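You operate a simulated robot arm through the tools that you are given. There is no shell and no other tool. Be economical: measure what you need, move in short steps, check, and stop when the job is done.

The job below is to be done with a simulated robot arm. You get a single attempt, and the scene is never put back.

JOB
Put two of the glasses from the console top on the gold brass plate.

It is judged by the outcome, as a careful person would: the job done as asked, and still so three seconds after it is handed in. It fails if anything else is knocked over, pushed out of place, dropped, spilled or broken.

ROBOT AND FRAMES
A 7-joint arm with a two-finger parallel gripper, fixed in place. Base frame: the origin is at the foot of the arm, x ahead of it, y to its left, z up; the work surface is at about z = 0.8. Readings come in m, degrees, newtons and seconds.
With the tool pointing down near the work surface it reaches from about 0.3 to 0.7 m from the base axis. Its first joint turns from -66.0 to 66.0 degrees. Payload 1.57 kg.
The tool frame sits at the grasp point between the pads (the TCP): z along the fingers, y along the line on which they close. The tips reach 0.03 m beyond it. Largest opening 0.11 m; finger width 0.024, thickness 0.012; the body of the gripper, 0.048 by 0.112 m, starts 0.078 m behind the TCP.
Orientation is that of the tool frame in the base frame, as a unit quaternion [x, y, z, w]. With the fingers straight down and closing along the base's y, the tool's x points along the base's -x, its y along +y and its z along -z.

CONTROLS
- The arm moves only by the tool step_arm. Its argument "commands" is a list of rows, each an object of numbers (a shift or turn left out is 0, a gripper value left out holds the last): "dx", "dy", "dz": the shift along the tool's x, y, z in units of 30 mm (1.0 is 30 mm); "ax", "ay", "az": the turn, a rotation vector about the tool's x, y, z in units of 4 degrees (1.0 is 4 degrees). In form: [{"dx": .., "dy": .., "dz": .., "ax": .., "ay": .., "az": ..}, ...]. A call has 1 to 8 rows; each row shifts and turns the commanded pose from where the row before left it, along the tool's axes as they then stand. "gripper" is the gripper command, from -1 (shut) to 1 (fully open), values between in proportion, set as the call begins (left out, the last holds). A call with a number of a shift or a turn outside -1 to 1 is refused whole. Each row takes 0.2 s and may step no farther than 0.05 m and 8.6 degrees from the row before; otherwise, or with a gripper value out of range, the whole call is refused. A pose out of reach is approached as far as the arm can. The call stops where the force on the tool passes 40 N (or 10 N more than at its start, if that is more) or the arm is blocked; 0.2 s more then pass. Each finger travels about 0.108 m/s and halts on what it meets, pressing with about 40 N; the grip force reading is that of the motor and also rises with nothing between the fingers. The clock runs only during rows and for 0.2 s after the last one: add rows that do not move to give the fingers time. The reply holds the time, the measured pose of the TCP, the force on the tool along the base axes, the opening and the grip force, in the units named above and with some noise, and new pictures: "pictures" is both (left out), scene, wrist or none.
- Cameras (640 x 400 px; columns grow to the right, rows downward): "scene" is fixed at [0.158, -0.3915, 1.3989]; the picture's right is [0.73, -0.69, 0.00], its down [-0.48, -0.51, -0.71] and it looks along [0.49, 0.52, -0.70] (base axes); focal length 257 px, centre (320, 200). "wrist" rides on the gripper at [-0.036, 0, -0.08] in the tool frame; the picture's right is [0.00, -1.00, 0.00], its down [0.97, 0.00, -0.24] and it looks along [0.24, 0.00, 0.97] (tool axes); focal length 218 px, centre (320, 200). There is no depth. A picture from a camera that has moved, and an enlarged one, comes with that camera's place and axes in the base frame and with its lens. The place of the scene camera against the robot may be out by one fixed shift of up to 0.025 m in any direction.
- enlarge(camera, box): a new picture of the part [left, top, right, bottom] of that camera's present view, enlarged. No time passes.
- finish_job(): hands the job in; it is judged then, once.

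Work in short steps. Places have to be worked out from the pictures, the camera data and where the tool is seen: move nearer, look again, correct. Check each grasp and each placing, and mend what went wrong. You have 90 turns and 150 pictures in all, those below and enlarged ones among them. Open the gripper and draw the arm clear of the work before you hand the job in, unless the task says otherwise; then end with one line.

The tools are called after "Emit:" as name(argument=value, ...) on one line, values as JSON. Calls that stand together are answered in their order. step_arm: Moves the arm, as the interface text tells. Its arguments: {"type":"object","properties":{"commands":{"type":"array","items":{"type":"object","properties":{"dx":{"type":"number"},"dy":{"type":"number"},"dz":{"type":"number"},"ax":{"type":"number"},"ay":{"type":"number"},"az":{"type":"number"}}}},"gripper":{"type":"number"},"pictures":{"type":"string","enum":["both","scene","wrist","none"]}},"required":["commands"]} The other tools are called the same way: enlarge (camera, box) takes an enlarged picture of a part of a camera's view; finish_job () hands the job in.

At the start:

```text
time: 0.0
position: [0.4219, -0.1198, 1.1196]
tool_rot: [0.001, 1.0, 0.0, 0.0]
wrist_force: [0.3, 0.1, -0.2]
finger_gap: 0.1102
grip_force: 0.2
```

scene: 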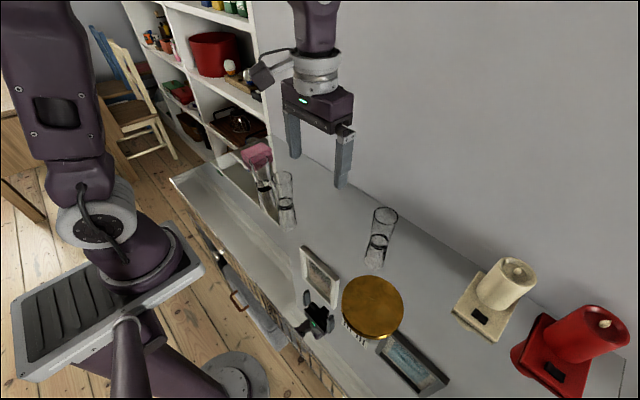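
wrist: 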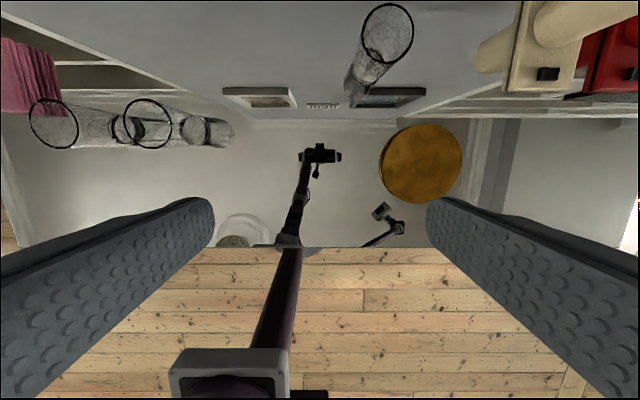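

I'll look closer at the glasses and the plate first.

Emit:
enlarge(camera="scene", box=[220, 120, 460, 400])

Emit:
enlarge(camera="wrist", box=[0, 0, 500, 260])

```text
1.43 times, centred on (340, 260) of scene
camera zoom: at [0.158, -0.3915, 1.3989], right [0.73, -0.69, 0.0], down [-0.48, -0.51, -0.71], along [0.49, 0.52, -0.7], focal length 367 px, centre (291, 114)
```

zoom: 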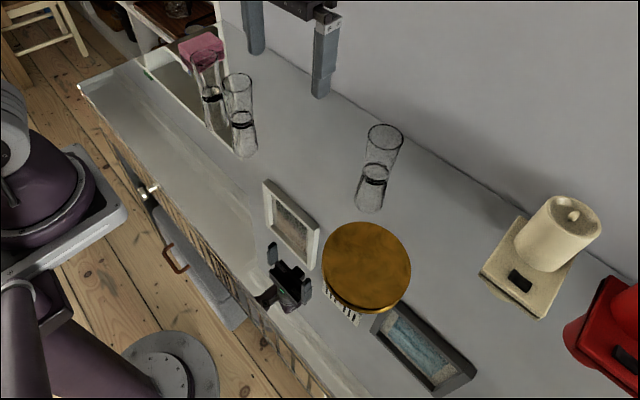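

```text
1.28 times, centred on (250, 130) of wrist
camera zoom: at [0.4578, -0.1203, 1.2], right [0.0, -1.0, 0.0], down [-0.97, 0.0, 0.24], along [-0.24, 0.0, -0.97], focal length 279 px, centre (410, 290)
```

zoom: 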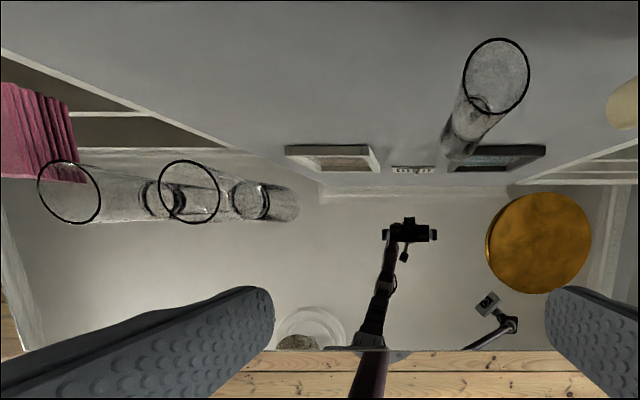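

The console top mirrors: the "picture frames" and the "holder" are reflections, and so is the lower half of each glass. I put the glasses (about 0.10 m tall, 0.06 m wide) at B (0.487, 0.10), A (0.487, 0.22) and C (0.59, -0.20), with the plate at (0.43, -0.29). I'll move above B to refine this.

Emit:
step_arm(commands=[{"dx": -0.2, "dy": 0.9}, {"dx": -0.2, "dy": 0.9}, {"dx": -0.2, "dy": 0.9}, {"dx": -0.2, "dy": 0.9}, {"dx": -0.2, "dy": 0.9}, {"dx": -0.2, "dy": 0.9}, {"dx": -0.2, "dy": 0.9}, {"dx": -0.2, "dy": 0.9}], gripper=1)

```text
time: 1.8
position: [0.4711, 0.0971, 1.1189]
tool_rot: [0.001, 1.0, 0.0, 0.0]
wrist_force: [-0.4, -0.3, 0.1]
finger_gap: 0.1101
grip_force: 0.1
camera wrist: at [0.5069, 0.0963, 1.1997], right [0.0, -1.0, 0.0], down [-0.97, 0.0, 0.24], along [-0.24, 0.0, -0.97], focal length 218 px, centre (320, 200)
```

scene: 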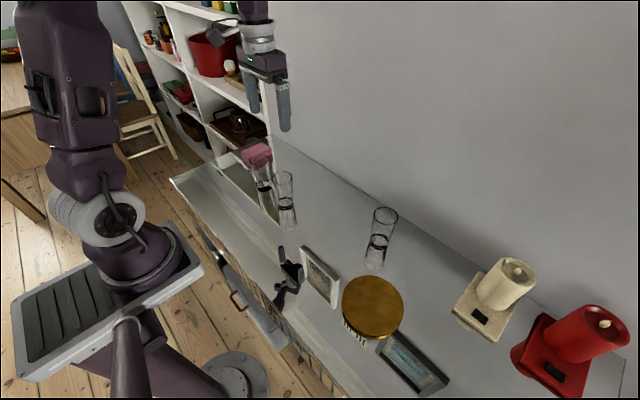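
wrist: 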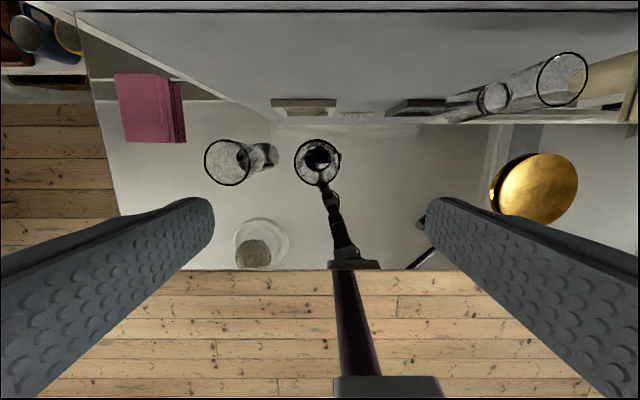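

B's rim measures (0.486, 0.099). I'll line up on it and come partway down.

Emit:
step_arm(commands=[{"dx": -0.25, "dy": 0.04, "dz": 0.4}, {"dx": -0.25, "dy": 0.04, "dz": 0.8}, {"dz": 0.8}, {"dz": 0.8}, {"dz": 0.8}, {"dz": 0.8}, {"dz": 0.6}, {"dz": 0.4}])

```text
time: 3.6
position: [0.485, 0.0968, 0.957]
tool_rot: [0.001, 1.0, 0.0, 0.0]
wrist_force: [0.2, -0.4, 0.4]
finger_gap: 0.1101
grip_force: 0.0
camera wrist: at [0.521, 0.0977, 1.0373], right [0.0, -1.0, 0.0], down [-0.97, 0.0, 0.24], along [-0.24, 0.0, -0.97], focal length 218 px, centre (320, 200)
```

scene: 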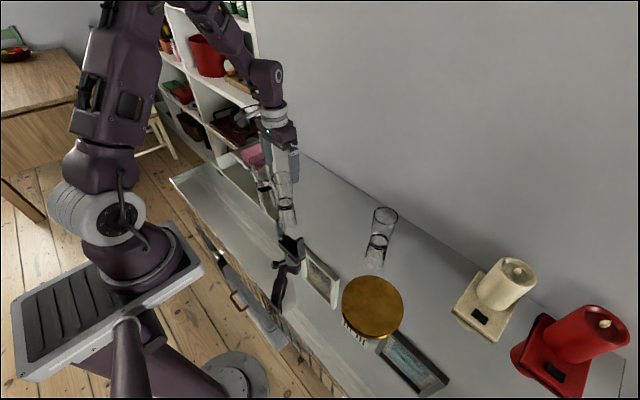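
wrist: 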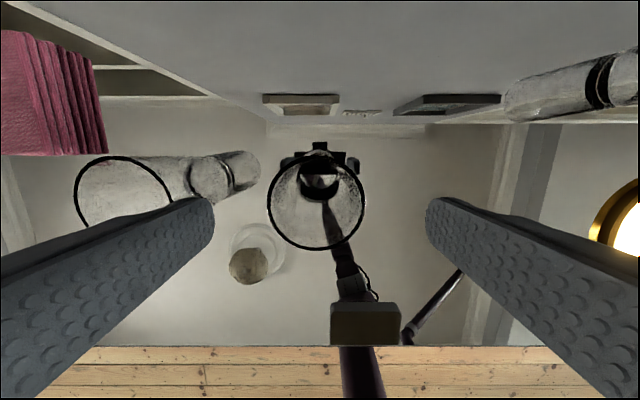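

The glass is centred between the fingers, with its rim at z≈0.906 and about 0.06 m across. I'll go down to z≈0.862 and close gently.

Emit:
step_arm(commands=[{"dx": -0.1, "dy": 0.07, "dz": 0.4}, {"dz": 0.6}, {"dz": 0.6}, {"dz": 0.6}, {"dz": 0.5}, {"dz": 0.4}], gripper=1)

Emit:
step_arm(commands=[{}, {}, {}, {}, {}], gripper=-0.2)

```text
time: 5.0
position: [0.4884, 0.0986, 0.8639]
tool_rot: [-0.001, 1.0, 0.0, 0.0]
wrist_force: [0.7, 0.5, 0.4]
finger_gap: 0.1102
grip_force: 0.0
camera wrist: at [0.5235, 0.0999, 0.9452], right [0.0, -1.0, 0.0], down [-0.97, 0.0, 0.24], along [-0.24, 0.0, -0.97], focal length 218 px, centre (320, 200)
```

scene: 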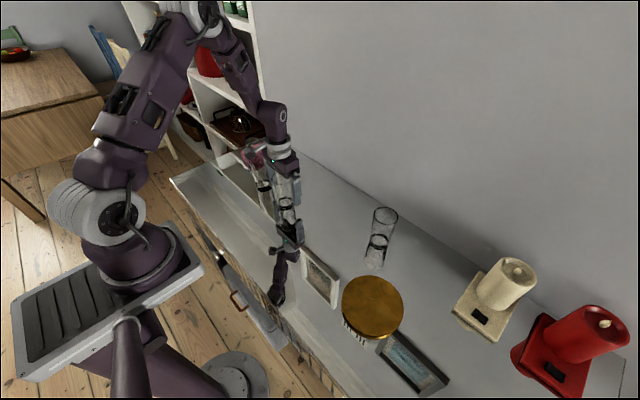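
wrist: 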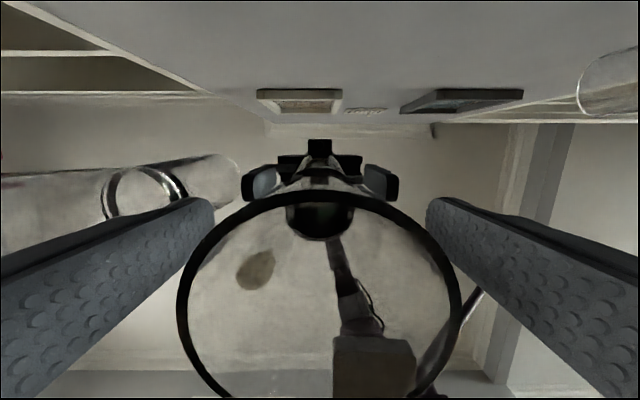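

```text
time: 6.2
position: [0.4878, 0.1003, 0.8637]
tool_rot: [0.0, 1.0, 0.0, 0.0]
wrist_force: [-0.4, 0.5, 0.0]
finger_gap: 0.0613
grip_force: 40.2
camera wrist: at [0.5234, 0.0998, 0.9452], right [0.0, -1.0, 0.0], down [-0.97, 0.0, 0.24], along [-0.24, 0.0, -0.97], focal length 218 px, centre (320, 200)
```

scene: 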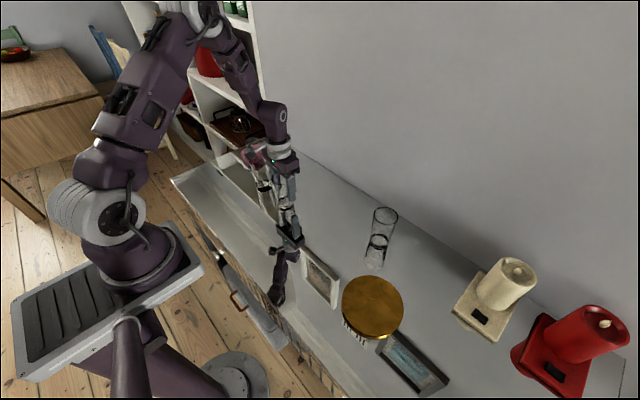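
wrist: 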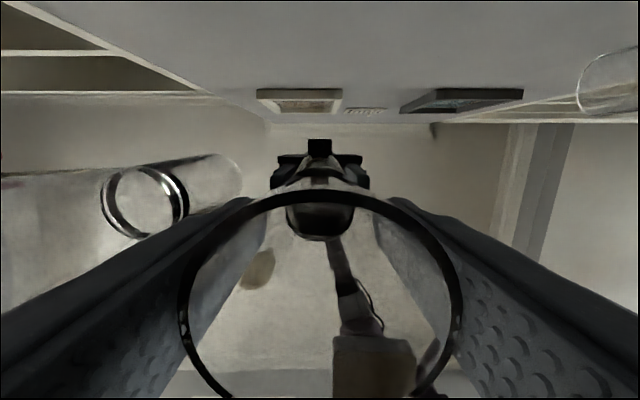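

Gripped at 0.061 m. I'll lift it straight up.

Emit:
step_arm(commands=[{"dz": -0.3}, {"dz": -0.6}, {"dz": -0.8}, {"dz": -0.8}, {"dz": -0.8}, {"dz": -0.8}, {"dz": -0.6}, {"dz": -0.3}])

```text
time: 8.0
position: [0.4881, 0.0989, 1.0144]
tool_rot: [0.0, 1.0, 0.0, 0.0]
wrist_force: [-0.4, 0.2, -2.0]
finger_gap: 0.0613
grip_force: 40.1
camera wrist: at [0.5239, 0.1003, 1.0953], right [0.0, -1.0, 0.0], down [-0.97, 0.0, 0.24], along [-0.24, 0.0, -0.97], focal length 218 px, centre (320, 200)
```

scene: 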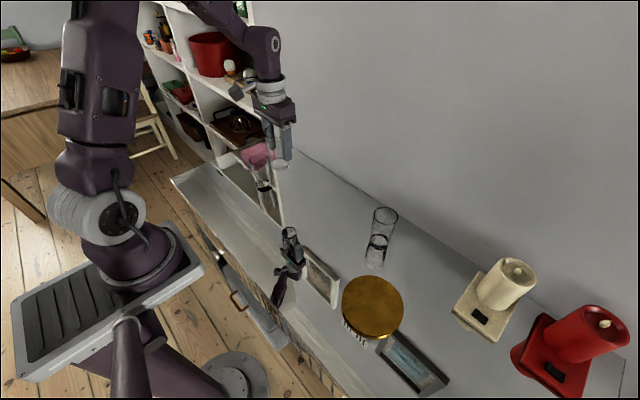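
wrist: 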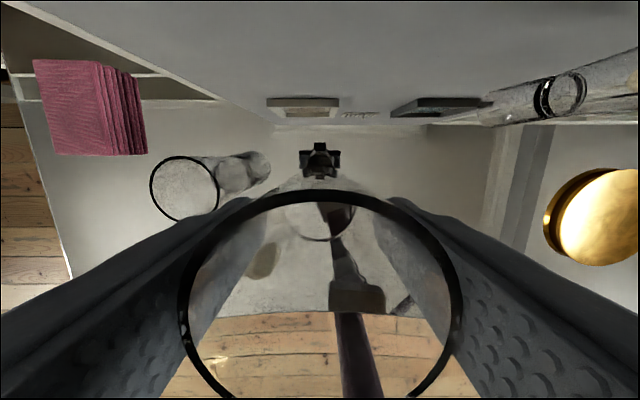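

Held well. I'll carry it toward the plate, stopping short to see the plate clearly.

Emit:
step_arm(commands=[{"dy": -0.5, "dx": 0.1}, {"dy": -1, "dx": 0.2}, {"dy": -1, "dx": 0.2}, {"dy": -1, "dx": 0.2}, {"dy": -1, "dx": 0.2}, {"dy": -1, "dx": 0.2}, {"dy": -1, "dx": 0.2}, {"dy": -0.5, "dx": 0.1}])

```text
time: 9.8
position: [0.4464, -0.1111, 1.0159]
tool_rot: [0.0, 1.0, 0.001, 0.0]
wrist_force: [-0.8, -0.2, -2.1]
finger_gap: 0.0613
grip_force: 40.1
camera wrist: at [0.4817, -0.1103, 1.0957], right [0.0, -1.0, 0.0], down [-0.97, 0.0, 0.24], along [-0.24, 0.0, -0.97], focal length 218 px, centre (320, 200)
```

scene: 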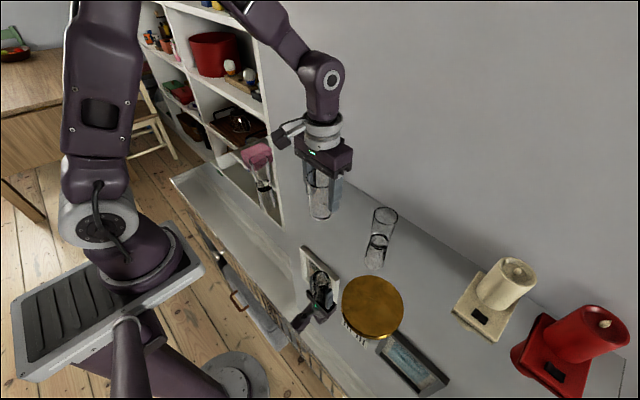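
wrist: 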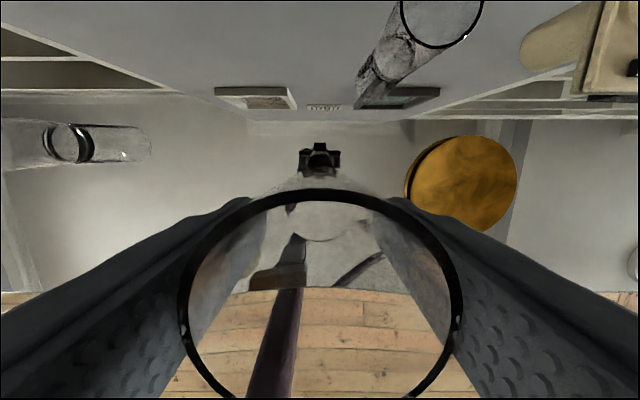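

Emit:
enlarge(camera="wrist", box=[380, 110, 540, 250])

```text
2.86 times, centred on (460, 180) of wrist
camera zoom: at [0.4817, -0.1103, 1.0957], right [0.0, -1.0, 0.0], down [-0.97, 0.0, 0.24], along [-0.24, 0.0, -0.97], focal length 624 px, centre (-80, 257)
```

zoom: 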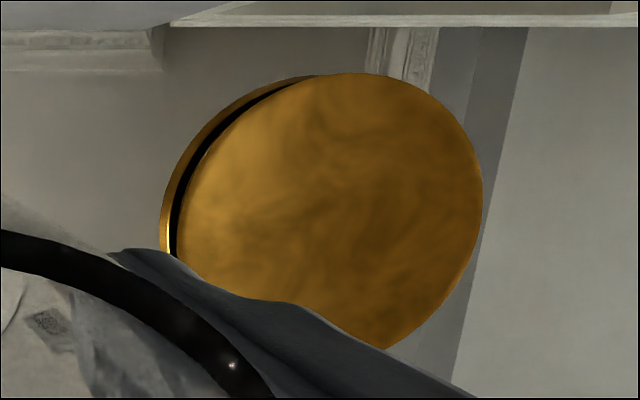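

The plate is a flat disc about 0.14 m across, centred near (0.432, -0.299) with its top around z≈0.81. I'll move above the near half, (0.398, -0.299).

Emit:
step_arm(commands=[{"dy": -0.4, "dx": 0.1}, {"dy": -0.9, "dx": 0.25}, {"dy": -1, "dx": 0.25}, {"dy": -1, "dx": 0.25}, {"dy": -1, "dx": 0.25}, {"dy": -1, "dx": 0.25}, {"dy": -0.7, "dx": 0.2}, {"dy": -0.27, "dx": 0.06}])

```text
time: 11.6
position: [0.3978, -0.2981, 1.0151]
tool_rot: [0.0, 1.0, 0.0, -0.001]
wrist_force: [-0.1, -0.7, -2.3]
finger_gap: 0.0611
grip_force: 40.1
camera wrist: at [0.4332, -0.2984, 1.0952], right [0.0, -1.0, 0.0], down [-0.97, 0.0, 0.24], along [-0.24, 0.0, -0.97], focal length 218 px, centre (320, 200)
```

scene: 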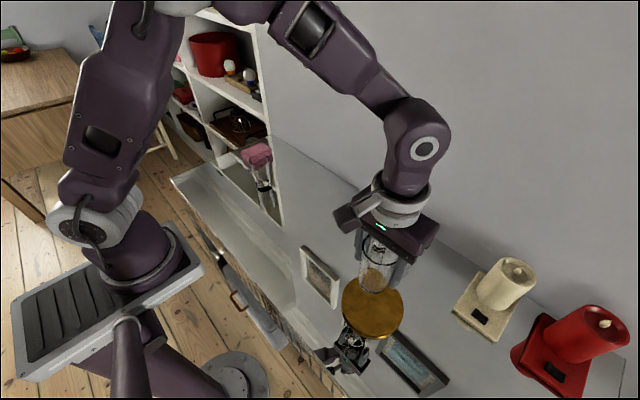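
wrist: 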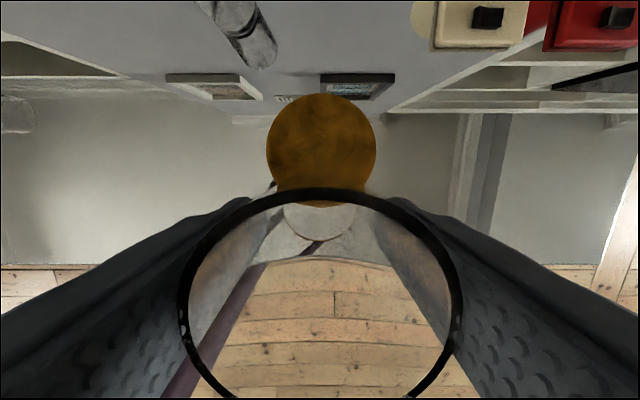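

Emit:
enlarge(camera="wrist", box=[240, 80, 400, 260])

```text
2.22 times, centred on (320, 170) of wrist
camera zoom: at [0.4332, -0.2984, 1.0952], right [0.0, -1.0, 0.0], down [-0.97, 0.0, 0.24], along [-0.24, 0.0, -0.97], focal length 485 px, centre (320, 267)
```

zoom: 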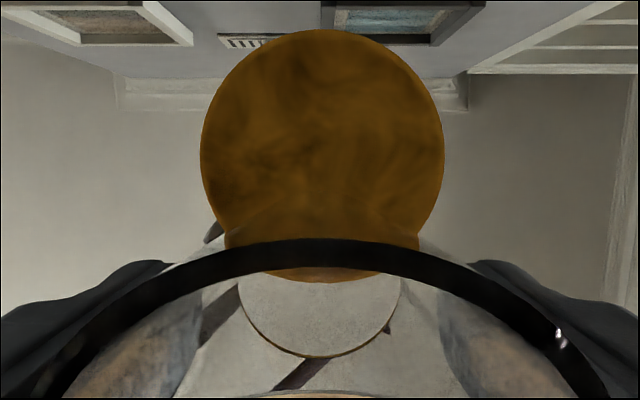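

Refined plate centre is (0.427, -0.2995). I'll shift slightly to x≈0.394 and descend to just above the plate.

Emit:
step_arm(commands=[{"dx": 0.13, "dy": -0.04, "dz": 0.3}, {"dz": 0.6}, {"dz": 0.8}, {"dz": 0.8}, {"dz": 0.7}, {"dz": 0.5}, {"dz": 0.3}, {"dz": 0.1}])

```text
time: 13.4
position: [0.394, -0.2988, 0.8925]
tool_rot: [0.0, 1.0, -0.001, 0.0]
wrist_force: [0.3, 0.8, -3.2]
finger_gap: 0.061
grip_force: 40.0
camera wrist: at [0.4292, -0.2989, 0.9718], right [0.0, -1.0, 0.0], down [-0.97, 0.0, 0.24], along [-0.24, 0.0, -0.97], focal length 218 px, centre (320, 200)
```

scene: 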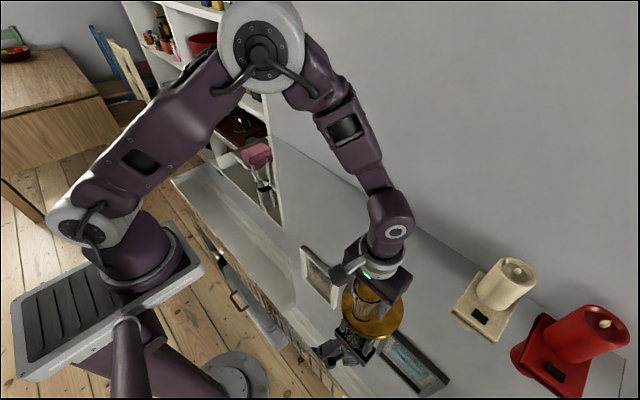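
wrist: 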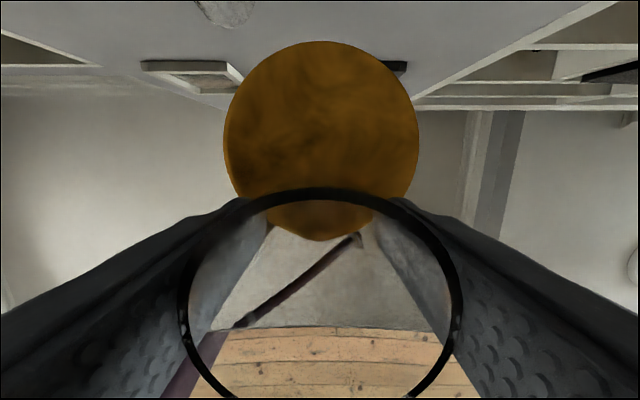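

The plate top comes out at z≈0.808, so contact should come at TCP z≈0.872. I'll lower in small steps and watch the force.

Emit:
step_arm(commands=[{"dz": 0.25}, {"dz": 0.15}, {"dz": 0.1}], pictures="wrist")

Emit:
step_arm(commands=[{"dz": 0.06}, {}], pictures="none")

```text
time: 14.2
position: [0.3928, -0.3002, 0.8758]
tool_rot: [0.001, 1.0, 0.0, 0.001]
wrist_force: [0.6, -0.1, -3.2]
finger_gap: 0.0611
grip_force: 40.0
camera wrist: at [0.4296, -0.2991, 0.957], right [0.0, -1.0, 0.0], down [-0.97, 0.0, 0.24], along [-0.24, 0.0, -0.97], focal length 218 px, centre (320, 200)
```

wrist: 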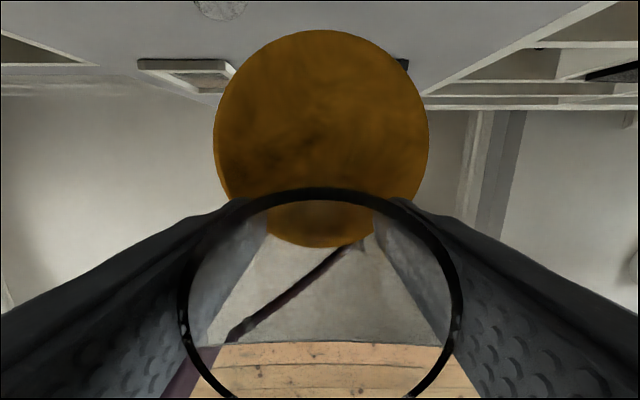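

```text
time: 14.8
position: [0.3939, -0.2992, 0.8742]
tool_rot: [-0.001, 1.0, 0.0, 0.001]
wrist_force: [-0.5, 0.1, -3.1]
finger_gap: 0.0614
grip_force: 40.3
```

No contact yet; I'll keep lowering in millimetre steps.

Emit:
step_arm(commands=[{"dz": 0.05}, {}], pictures="none")

Emit:
step_arm(commands=[{"dz": 0.04}, {}], pictures="none")

```text
time: 15.4
position: [0.3946, -0.3005, 0.8736]
tool_rot: [0.0, 1.0, -0.001, 0.001]
wrist_force: [-3.5, 3.8, 23.8]
finger_gap: 0.0613
grip_force: 39.9
```

```text
time: 16.0
position: [0.3937, -0.2995, 0.8728]
tool_rot: [-0.001, 1.0, -0.001, 0.0]
wrist_force: [-0.5, 2.2, 25.3]
finger_gap: 0.0613
grip_force: 39.7
```

Contact with the plate. I'll ease the press off and open the gripper.

Emit:
step_arm(commands=[{"dz": -0.05}, {}], pictures="none")

Emit:
step_arm(commands=[{}, {}, {}, {}], gripper=1)

```text
time: 16.6
position: [0.3929, -0.2989, 0.8726]
tool_rot: [0.0, 1.0, 0.001, -0.001]
wrist_force: [-0.3, 0.0, -3.0]
finger_gap: 0.0611
grip_force: 40.2
```

```text
time: 17.6
position: [0.3939, -0.2984, 0.8739]
tool_rot: [0.0, 1.0, 0.0, 0.001]
wrist_force: [0.3, 0.2, 0.0]
finger_gap: 0.1097
grip_force: 0.0
camera wrist: at [0.4296, -0.2989, 0.954], right [0.0, -1.0, 0.0], down [-0.97, 0.0, 0.24], along [-0.24, 0.0, -0.97], focal length 218 px, centre (320, 200)
```

scene: 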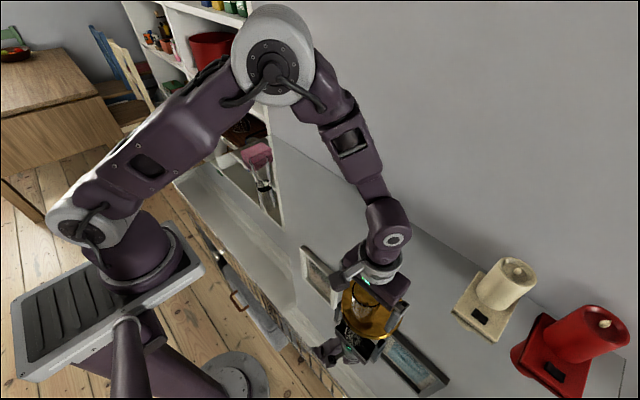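
wrist: 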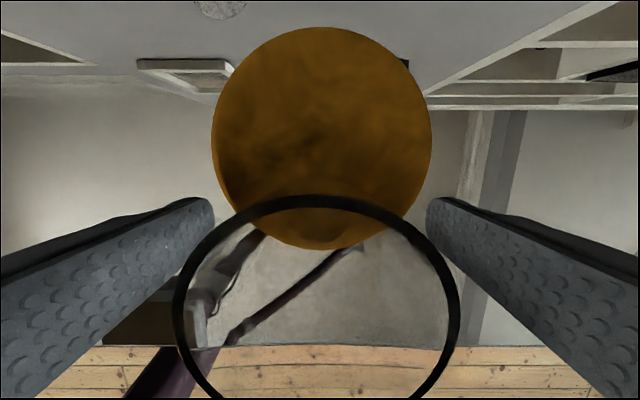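

Released. I'll rise straight up and look.

Emit:
step_arm(commands=[{"dz": -0.3}, {"dz": -0.6}, {"dz": -0.8}, {"dz": -0.9}, {"dz": -0.9}, {"dz": -0.9}, {"dz": -0.9}, {"dz": -0.5}])

```text
time: 19.4
position: [0.3938, -0.2994, 1.047]
tool_rot: [0.0, 1.0, 0.0, -0.001]
wrist_force: [0.6, 1.0, 0.0]
finger_gap: 0.1101
grip_force: 0.1
camera wrist: at [0.4296, -0.299, 1.1281], right [0.0, -1.0, 0.0], down [-0.97, 0.0, 0.24], along [-0.24, 0.0, -0.97], focal length 218 px, centre (320, 200)
```

scene: 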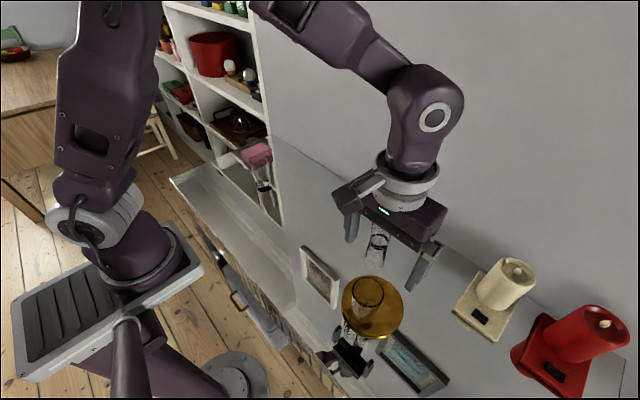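
wrist: 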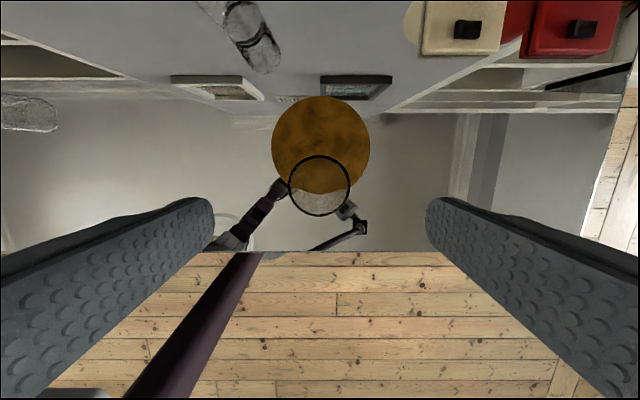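

The first glass stands on the plate at about (0.392, -0.298). I'll go for glass A, which is free of neighbours and away from the wall.

Emit:
step_arm(commands=[{"dy": 0.5, "dx": -0.18}, {"dy": 1, "dx": -0.18}, {"dy": 1, "dx": -0.18}, {"dy": 1, "dx": -0.18}, {"dy": 1, "dx": -0.18}, {"dy": 1, "dx": -0.18}, {"dy": 1, "dx": -0.18}, {"dy": 1, "dx": -0.18}], pictures="none")

Emit:
step_arm(commands=[{"dy": 1, "dx": -0.18}, {"dy": 1, "dx": -0.18}, {"dy": 1, "dx": -0.18}, {"dy": 1, "dx": -0.18}, {"dy": 1, "dx": -0.18}, {"dy": 1, "dx": -0.18}, {"dy": 1, "dx": -0.18}, {"dy": 0.5, "dx": -0.18}])

```text
time: 21.2
position: [0.4371, -0.0747, 1.0477]
tool_rot: [0.0, 1.0, 0.0, -0.001]
wrist_force: [-0.3, 0.1, -0.3]
finger_gap: 0.11
grip_force: 0.1
```

```text
time: 23.0
position: [0.4808, 0.1497, 1.0479]
tool_rot: [0.001, 1.0, -0.001, 0.001]
wrist_force: [-0.3, 0.1, -0.3]
finger_gap: 0.1102
grip_force: 0.1
camera wrist: at [0.5162, 0.1506, 1.129], right [0.0, -1.0, 0.0], down [-0.97, 0.0, 0.24], along [-0.24, 0.0, -0.97], focal length 218 px, centre (320, 200)
```

scene: 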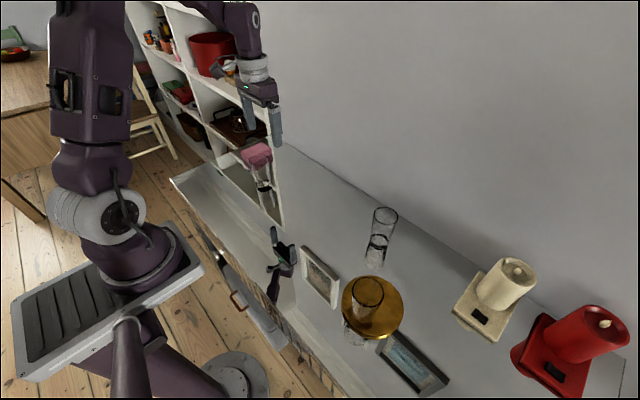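
wrist: 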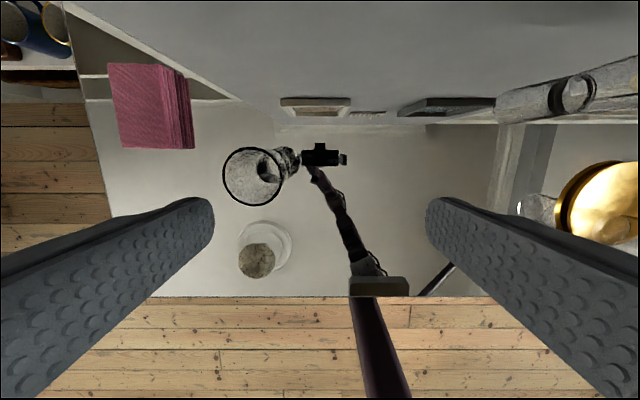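

A's rim measures (0.486, 0.2205). I'll line up above it and come partway down.

Emit:
step_arm(commands=[{"dy": 0.6, "dx": -0.1}, {"dy": 0.9, "dx": -0.1}, {"dy": 0.86}, {"dz": 0.5}, {"dz": 0.8}, {"dz": 0.8}, {"dz": 0.5}, {"dz": 0.2}], pictures="wrist")

```text
time: 24.8
position: [0.4857, 0.2205, 0.9622]
tool_rot: [0.001, 1.0, 0.0, 0.0]
wrist_force: [-0.4, 0.4, -1.0]
finger_gap: 0.1101
grip_force: 0.0
camera wrist: at [0.5226, 0.2215, 1.0437], right [0.0, -1.0, 0.0], down [-0.97, 0.0, 0.24], along [-0.24, 0.0, -0.97], focal length 218 px, centre (320, 200)
```

wrist: 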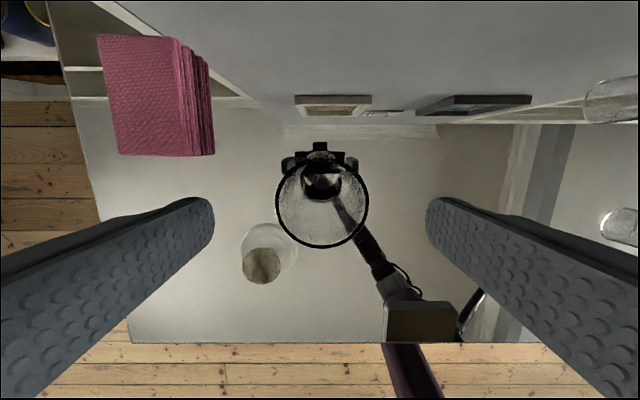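

Centred. I'll narrow the opening a little because of the pink stack on the left, descend and close.

Emit:
step_arm(commands=[{"dz": 0.4}, {"dz": 0.6}, {"dz": 0.7}, {"dz": 0.7}, {"dz": 0.5}, {"dz": 0.35}, {}], gripper=0.7)

Emit:
step_arm(commands=[{}, {}, {}, {}, {}], gripper=-0.2, pictures="wrist")

```text
time: 26.4
position: [0.4869, 0.2208, 0.8659]
tool_rot: [0.0, 1.0, 0.001, 0.001]
wrist_force: [0.4, 0.5, 0.2]
finger_gap: 0.0934
grip_force: 0.0
camera wrist: at [0.5221, 0.222, 0.9462], right [0.0, -1.0, 0.0], down [-0.97, 0.0, 0.24], along [-0.24, 0.0, -0.97], focal length 218 px, centre (320, 200)
```

scene: 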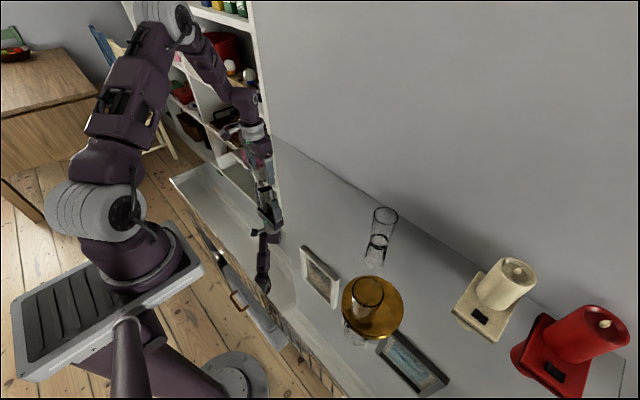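
wrist: 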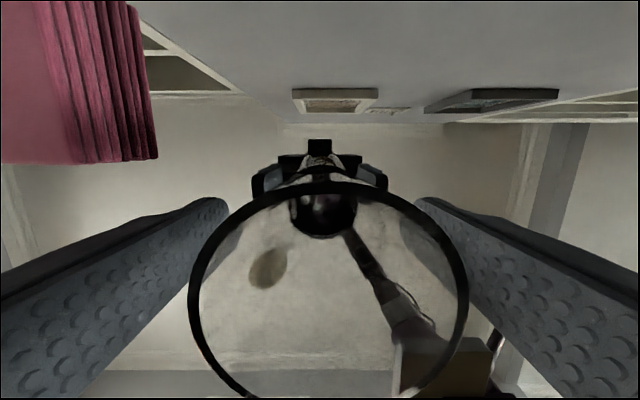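

```text
time: 27.6
position: [0.486, 0.2221, 0.8663]
tool_rot: [0.0, 1.0, 0.0, 0.0]
wrist_force: [1.0, -1.0, 1.6]
finger_gap: 0.0595
grip_force: 40.2
camera wrist: at [0.5222, 0.2219, 0.9465], right [0.0, -1.0, 0.0], down [-0.97, 0.0, 0.24], along [-0.24, 0.0, -0.97], focal length 218 px, centre (320, 200)
```

wrist: 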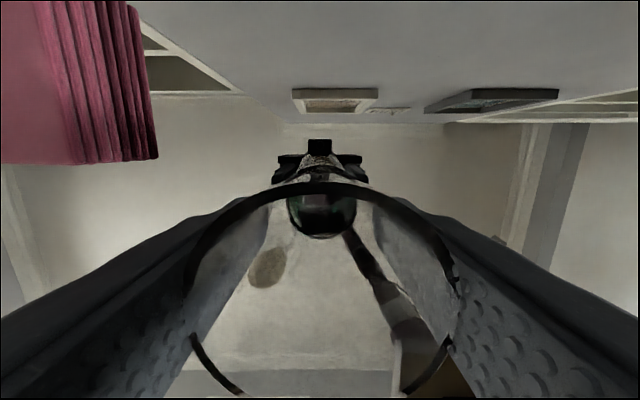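

Gripped at 0.0595 m. I'll lift and check that it holds.

Emit:
step_arm(commands=[{"dz": -0.2}, {"dz": -0.5}, {"dz": -0.8}, {"dz": -0.8}, {"dz": -0.8}, {"dz": -0.8}, {"dz": -0.8}, {"dz": -0.5}])

```text
time: 29.4
position: [0.4856, 0.2196, 1.0224]
tool_rot: [0.0, 1.0, 0.0, 0.0]
wrist_force: [0.1, 0.1, -2.3]
finger_gap: 0.0595
grip_force: 39.9
camera wrist: at [0.5221, 0.2208, 1.1026], right [0.0, -1.0, 0.0], down [-0.97, 0.0, 0.24], along [-0.24, 0.0, -0.97], focal length 218 px, centre (320, 200)
```

scene: 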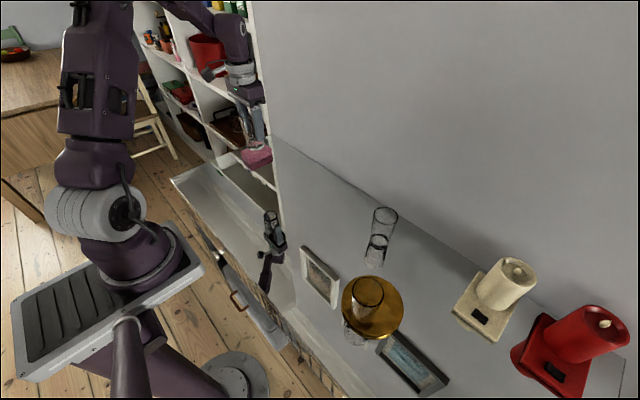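
wrist: 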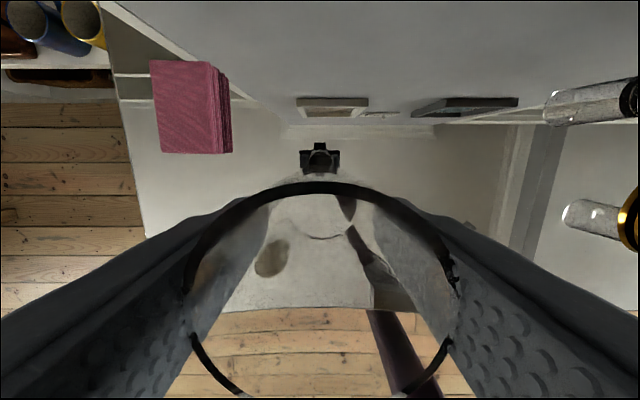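

Held firmly. I'll carry it toward the far half of the plate, (0.461, -0.299).

Emit:
step_arm(commands=[{"dy": -0.4}, {"dy": -0.9}, {"dy": -1}, {"dy": -1}, {"dy": -1}, {"dy": -1}, {"dy": -1}, {"dy": -1}], pictures="none")

Emit:
step_arm(commands=[{"dy": -1, "dx": 0.1}, {"dy": -1, "dx": 0.1}, {"dy": -1, "dx": 0.1}, {"dy": -1, "dx": 0.1}, {"dy": -1, "dx": 0.1}, {"dy": -1, "dx": 0.1}, {"dy": -0.8, "dx": 0.1}, {"dy": -0.4, "dx": 0.1}])

```text
time: 31.2
position: [0.4871, 0.0028, 1.022]
tool_rot: [0.001, 1.0, 0.0, 0.0]
wrist_force: [-0.1, -0.5, -1.7]
finger_gap: 0.0595
grip_force: 40.0
```

```text
time: 33.0
position: [0.4615, -0.2148, 1.0222]
tool_rot: [0.001, 1.0, 0.0, 0.001]
wrist_force: [1.0, -0.6, -1.8]
finger_gap: 0.0597
grip_force: 40.0
camera wrist: at [0.4982, -0.2143, 1.1025], right [0.0, -1.0, 0.0], down [-0.97, 0.0, 0.24], along [-0.24, 0.0, -0.97], focal length 218 px, centre (320, 200)
```

scene: 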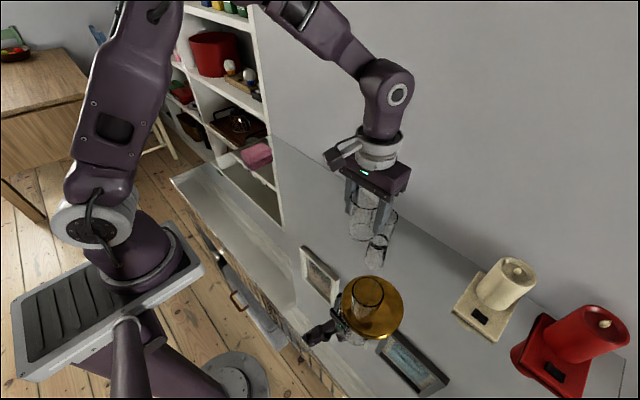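
wrist: 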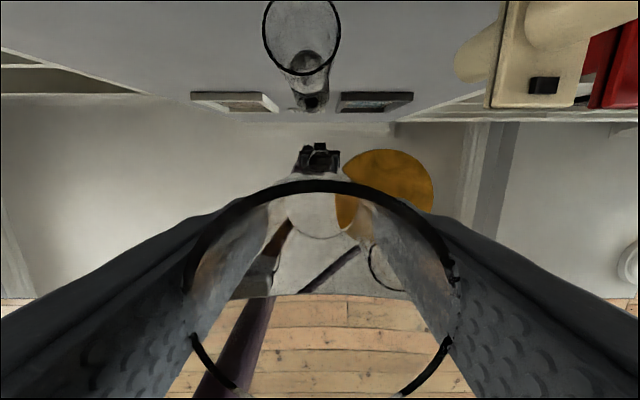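

C is well clear. I'll shift the remaining 0.084 m sideways to sit above the plate.

Emit:
step_arm(commands=[{"dy": -0.5}, {"dy": -0.9}, {"dy": -0.9}, {"dy": -0.5}, {}])

Emit:
enlarge(camera="wrist", box=[220, 100, 420, 380])

Emit:
enlarge(camera="scene", box=[310, 180, 450, 370])

```text
time: 34.2
position: [0.4623, -0.2971, 1.0219]
tool_rot: [0.0, 1.0, 0.0, 0.0]
wrist_force: [-0.7, -0.2, -3.3]
finger_gap: 0.0596
grip_force: 39.8
camera wrist: at [0.4984, -0.2981, 1.1025], right [0.0, -1.0, 0.0], down [-0.97, 0.0, 0.24], along [-0.24, 0.0, -0.97], focal length 218 px, centre (320, 200)
```

scene: 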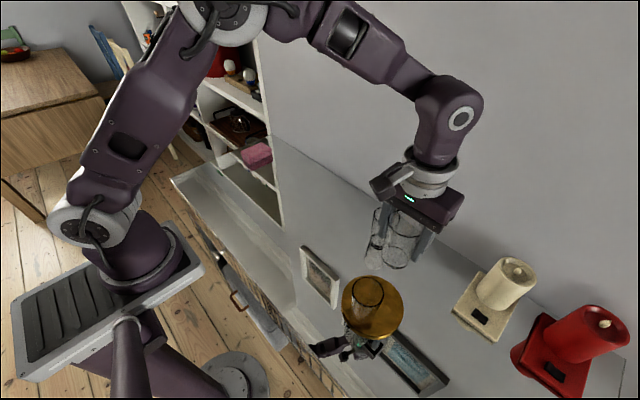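
wrist: 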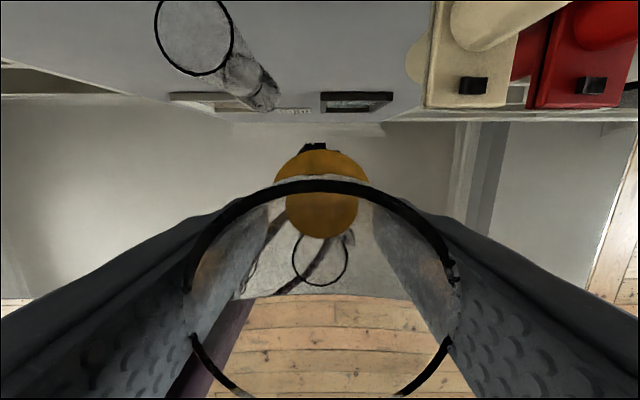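

```text
1.43 times, centred on (320, 240) of wrist
camera zoom: at [0.4984, -0.2981, 1.1025], right [0.0, -1.0, 0.0], down [-0.97, 0.0, 0.24], along [-0.24, 0.0, -0.97], focal length 312 px, centre (320, 143)
```

zoom: 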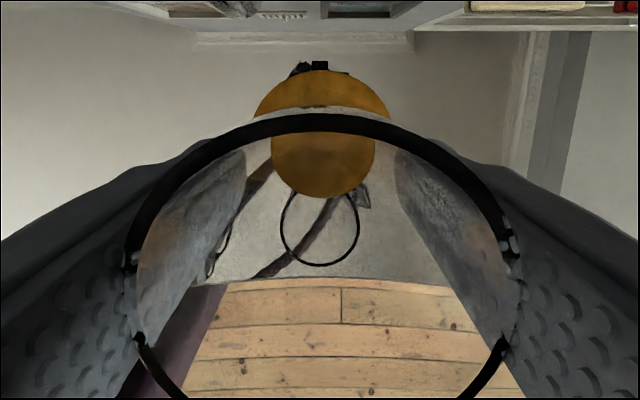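

```text
2.11 times, centred on (380, 275) of scene
camera zoom: at [0.158, -0.3915, 1.3989], right [0.73, -0.69, 0.0], down [-0.48, -0.51, -0.71], along [0.49, 0.52, -0.7], focal length 541 px, centre (194, 42)
```

zoom: 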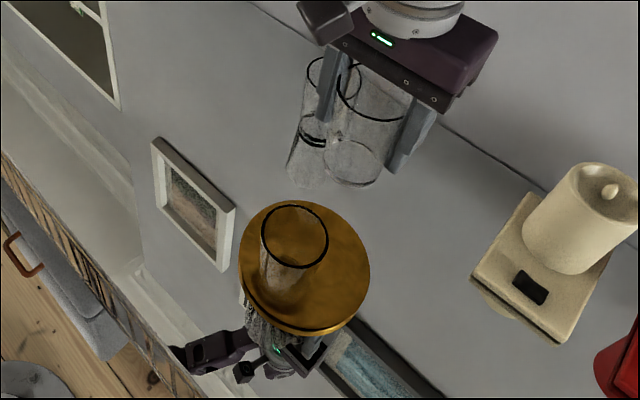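

The first glass is at x≈0.393 and the plate's far edge at x≈0.4955, so x≈0.460 leaves about 8 mm between the glasses and keeps the base on the plate. I'll descend to just above contact.

Emit:
step_arm(commands=[{"dx": 0.06, "dy": -0.03, "dz": 0.3}, {"dz": 0.7}, {"dz": 0.9}, {"dz": 0.9}, {"dz": 0.8}, {"dz": 0.5}, {"dz": 0.35}, {"dz": 0.1}])

Emit:
enlarge(camera="scene", box=[310, 220, 450, 370])

```text
time: 36.0
position: [0.4604, -0.2977, 0.8865]
tool_rot: [-0.001, 1.0, 0.0, 0.0]
wrist_force: [-0.5, 0.2, -2.6]
finger_gap: 0.0594
grip_force: 40.1
camera wrist: at [0.4961, -0.2981, 0.9662], right [0.0, -1.0, 0.0], down [-0.97, 0.0, 0.24], along [-0.24, 0.0, -0.97], focal length 218 px, centre (320, 200)
```

scene: 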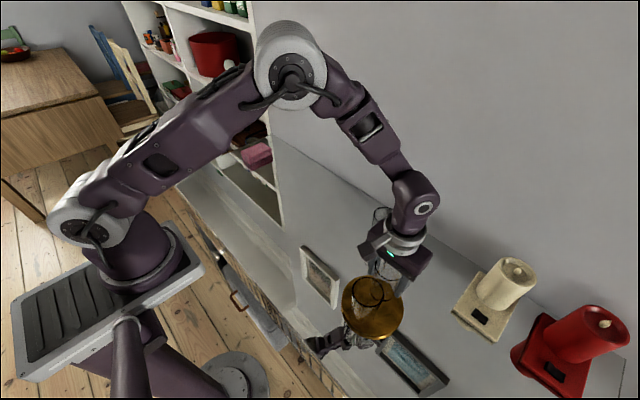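
wrist: 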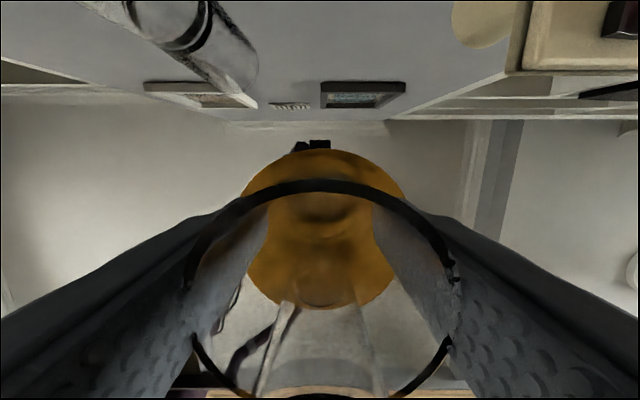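

```text
2.67 times, centred on (380, 295) of scene
camera zoom: at [0.158, -0.3915, 1.3989], right [0.73, -0.69, 0.0], down [-0.48, -0.51, -0.71], along [0.49, 0.52, -0.7], focal length 685 px, centre (160, -53)
```

zoom: 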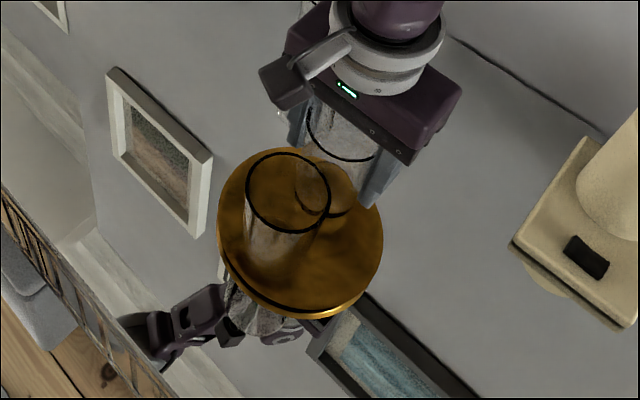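

All clear. I'll lower gently to contact.

Emit:
step_arm(commands=[{"dz": 0.15}, {"dz": 0.12}, {}], pictures="none")

Emit:
step_arm(commands=[{"dz": 0.05}, {}], pictures="none")

```text
time: 36.8
position: [0.4612, -0.2992, 0.878]
tool_rot: [0.0, 1.0, -0.001, 0.0]
wrist_force: [-0.3, -0.2, -2.3]
finger_gap: 0.0593
grip_force: 40.0
```

```text
time: 37.4
position: [0.4605, -0.2991, 0.8767]
tool_rot: [0.0, 1.0, 0.0, 0.0]
wrist_force: [0.7, 0.3, -1.5]
finger_gap: 0.0595
grip_force: 40.2
```

Still no contact; another millimetre.

Emit:
step_arm(commands=[{"dz": 0.04}, {}], pictures="none")

```text
time: 38.0
position: [0.4612, -0.299, 0.8747]
tool_rot: [0.0, 1.0, -0.001, 0.0]
wrist_force: [-0.6, -0.9, 7.2]
finger_gap: 0.059
grip_force: 39.8
```

Light contact, about 9 N. I'll open the gripper.

Emit:
step_arm(commands=[{}, {}, {}, {}], gripper=0.9, pictures="wrist")

```text
time: 39.0
position: [0.4611, -0.2979, 0.8758]
tool_rot: [0.0, 1.0, 0.0, -0.001]
wrist_force: [0.1, 0.4, -0.2]
finger_gap: 0.1043
grip_force: 0.1
camera wrist: at [0.4963, -0.2983, 0.9554], right [0.0, -1.0, 0.0], down [-0.97, 0.0, 0.24], along [-0.24, 0.0, -0.97], focal length 218 px, centre (320, 200)
```

wrist: 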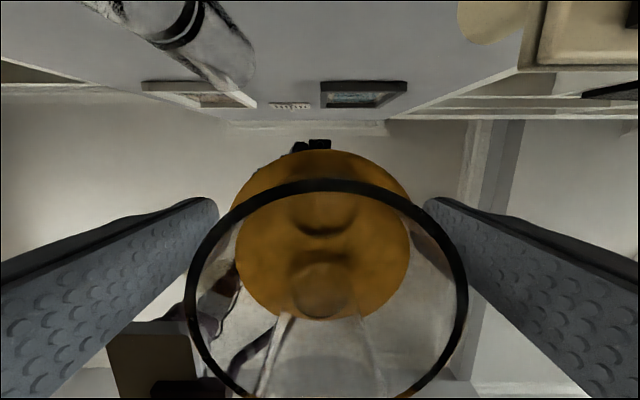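

Released with the glass between the open fingers. I'll rise straight up and check.

Emit:
step_arm(commands=[{"dz": -0.3}, {"dz": -0.6}, {"dz": -0.9}, {"dz": -0.9}, {"dz": -0.9}, {"dz": -0.9}, {"dz": -0.9}, {"dz": -0.8}], pictures="none")

Emit:
step_arm(commands=[{"dy": 0.5, "dz": -0.5}, {"dy": 0.9}, {"dy": 0.9}, {"dy": 0.9}, {"dy": 0.9}, {"dy": 0.9}, {"dy": 0.5}])

Emit:
enlarge(camera="scene", box=[310, 190, 450, 370])

Emit:
enlarge(camera="wrist", box=[380, 80, 620, 280])

```text
time: 40.8
position: [0.4595, -0.3001, 1.0616]
tool_rot: [0.0, 1.0, 0.0, 0.0]
wrist_force: [-0.3, -0.4, -0.1]
finger_gap: 0.1045
grip_force: 0.0
```

```text
time: 42.4
position: [0.4599, -0.1333, 1.0759]
tool_rot: [0.001, 1.0, 0.0, -0.001]
wrist_force: [0.3, -0.6, -0.2]
finger_gap: 0.1045
grip_force: 0.0
camera wrist: at [0.4962, -0.1333, 1.1563], right [0.0, -1.0, 0.0], down [-0.97, 0.0, 0.24], along [-0.24, 0.0, -0.97], focal length 218 px, centre (320, 200)
```

scene: 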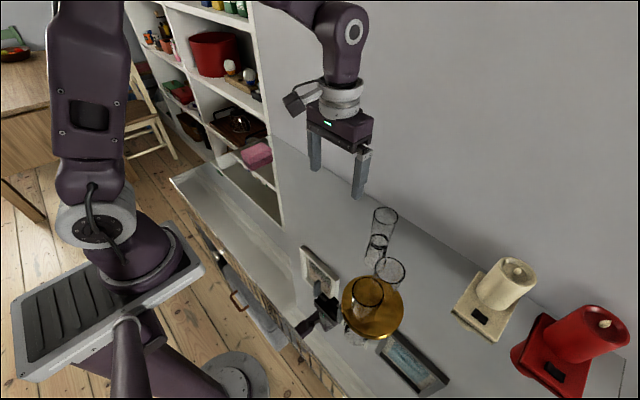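
wrist: 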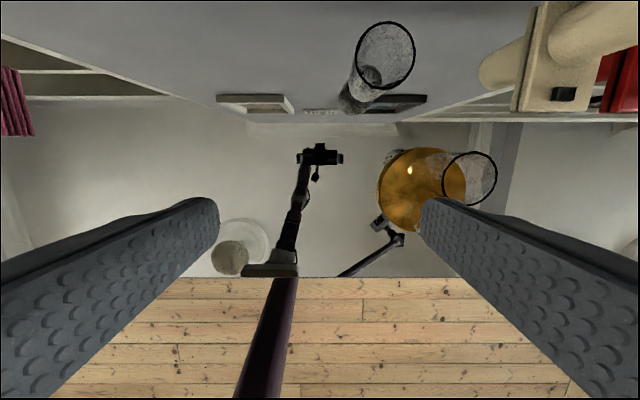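

```text
2.22 times, centred on (380, 280) of scene
camera zoom: at [0.158, -0.3915, 1.3989], right [0.73, -0.69, 0.0], down [-0.48, -0.51, -0.71], along [0.49, 0.52, -0.7], focal length 571 px, centre (187, 22)
```

zoom: 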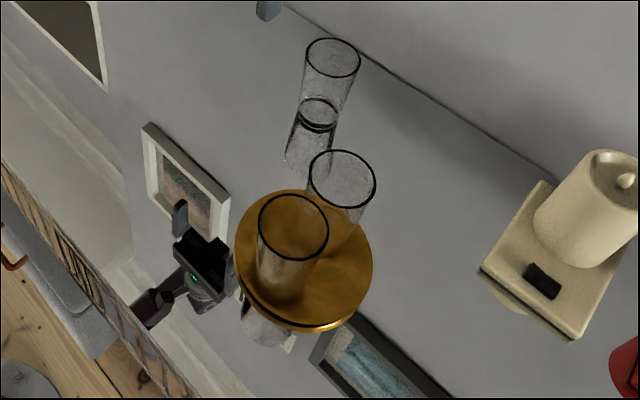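

```text
2.00 times, centred on (500, 180) of wrist
camera zoom: at [0.4962, -0.1333, 1.1563], right [0.0, -1.0, 0.0], down [-0.97, 0.0, 0.24], along [-0.24, 0.0, -0.97], focal length 436 px, centre (-40, 240)
```

zoom: 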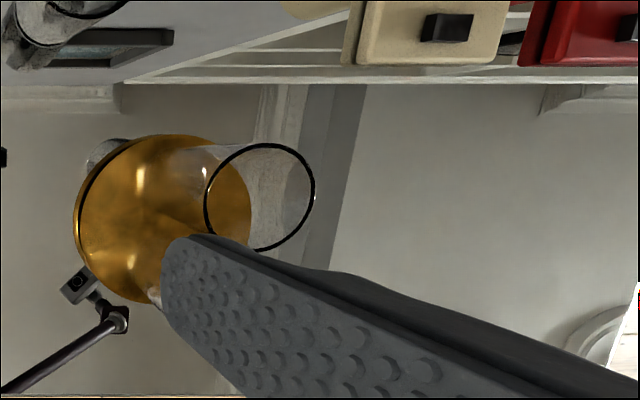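

Both glasses stand upright on the plate, separate and within its edge. The third glass and everything else is undisturbed, and the arm is clear with the gripper open, so I'm handing in.

Emit:
finish_job()

```text
The job is handed in.
```

Two glasses from the console top now stand upright on the gold brass plate; the third glass was left where it was, and nothing else was moved.
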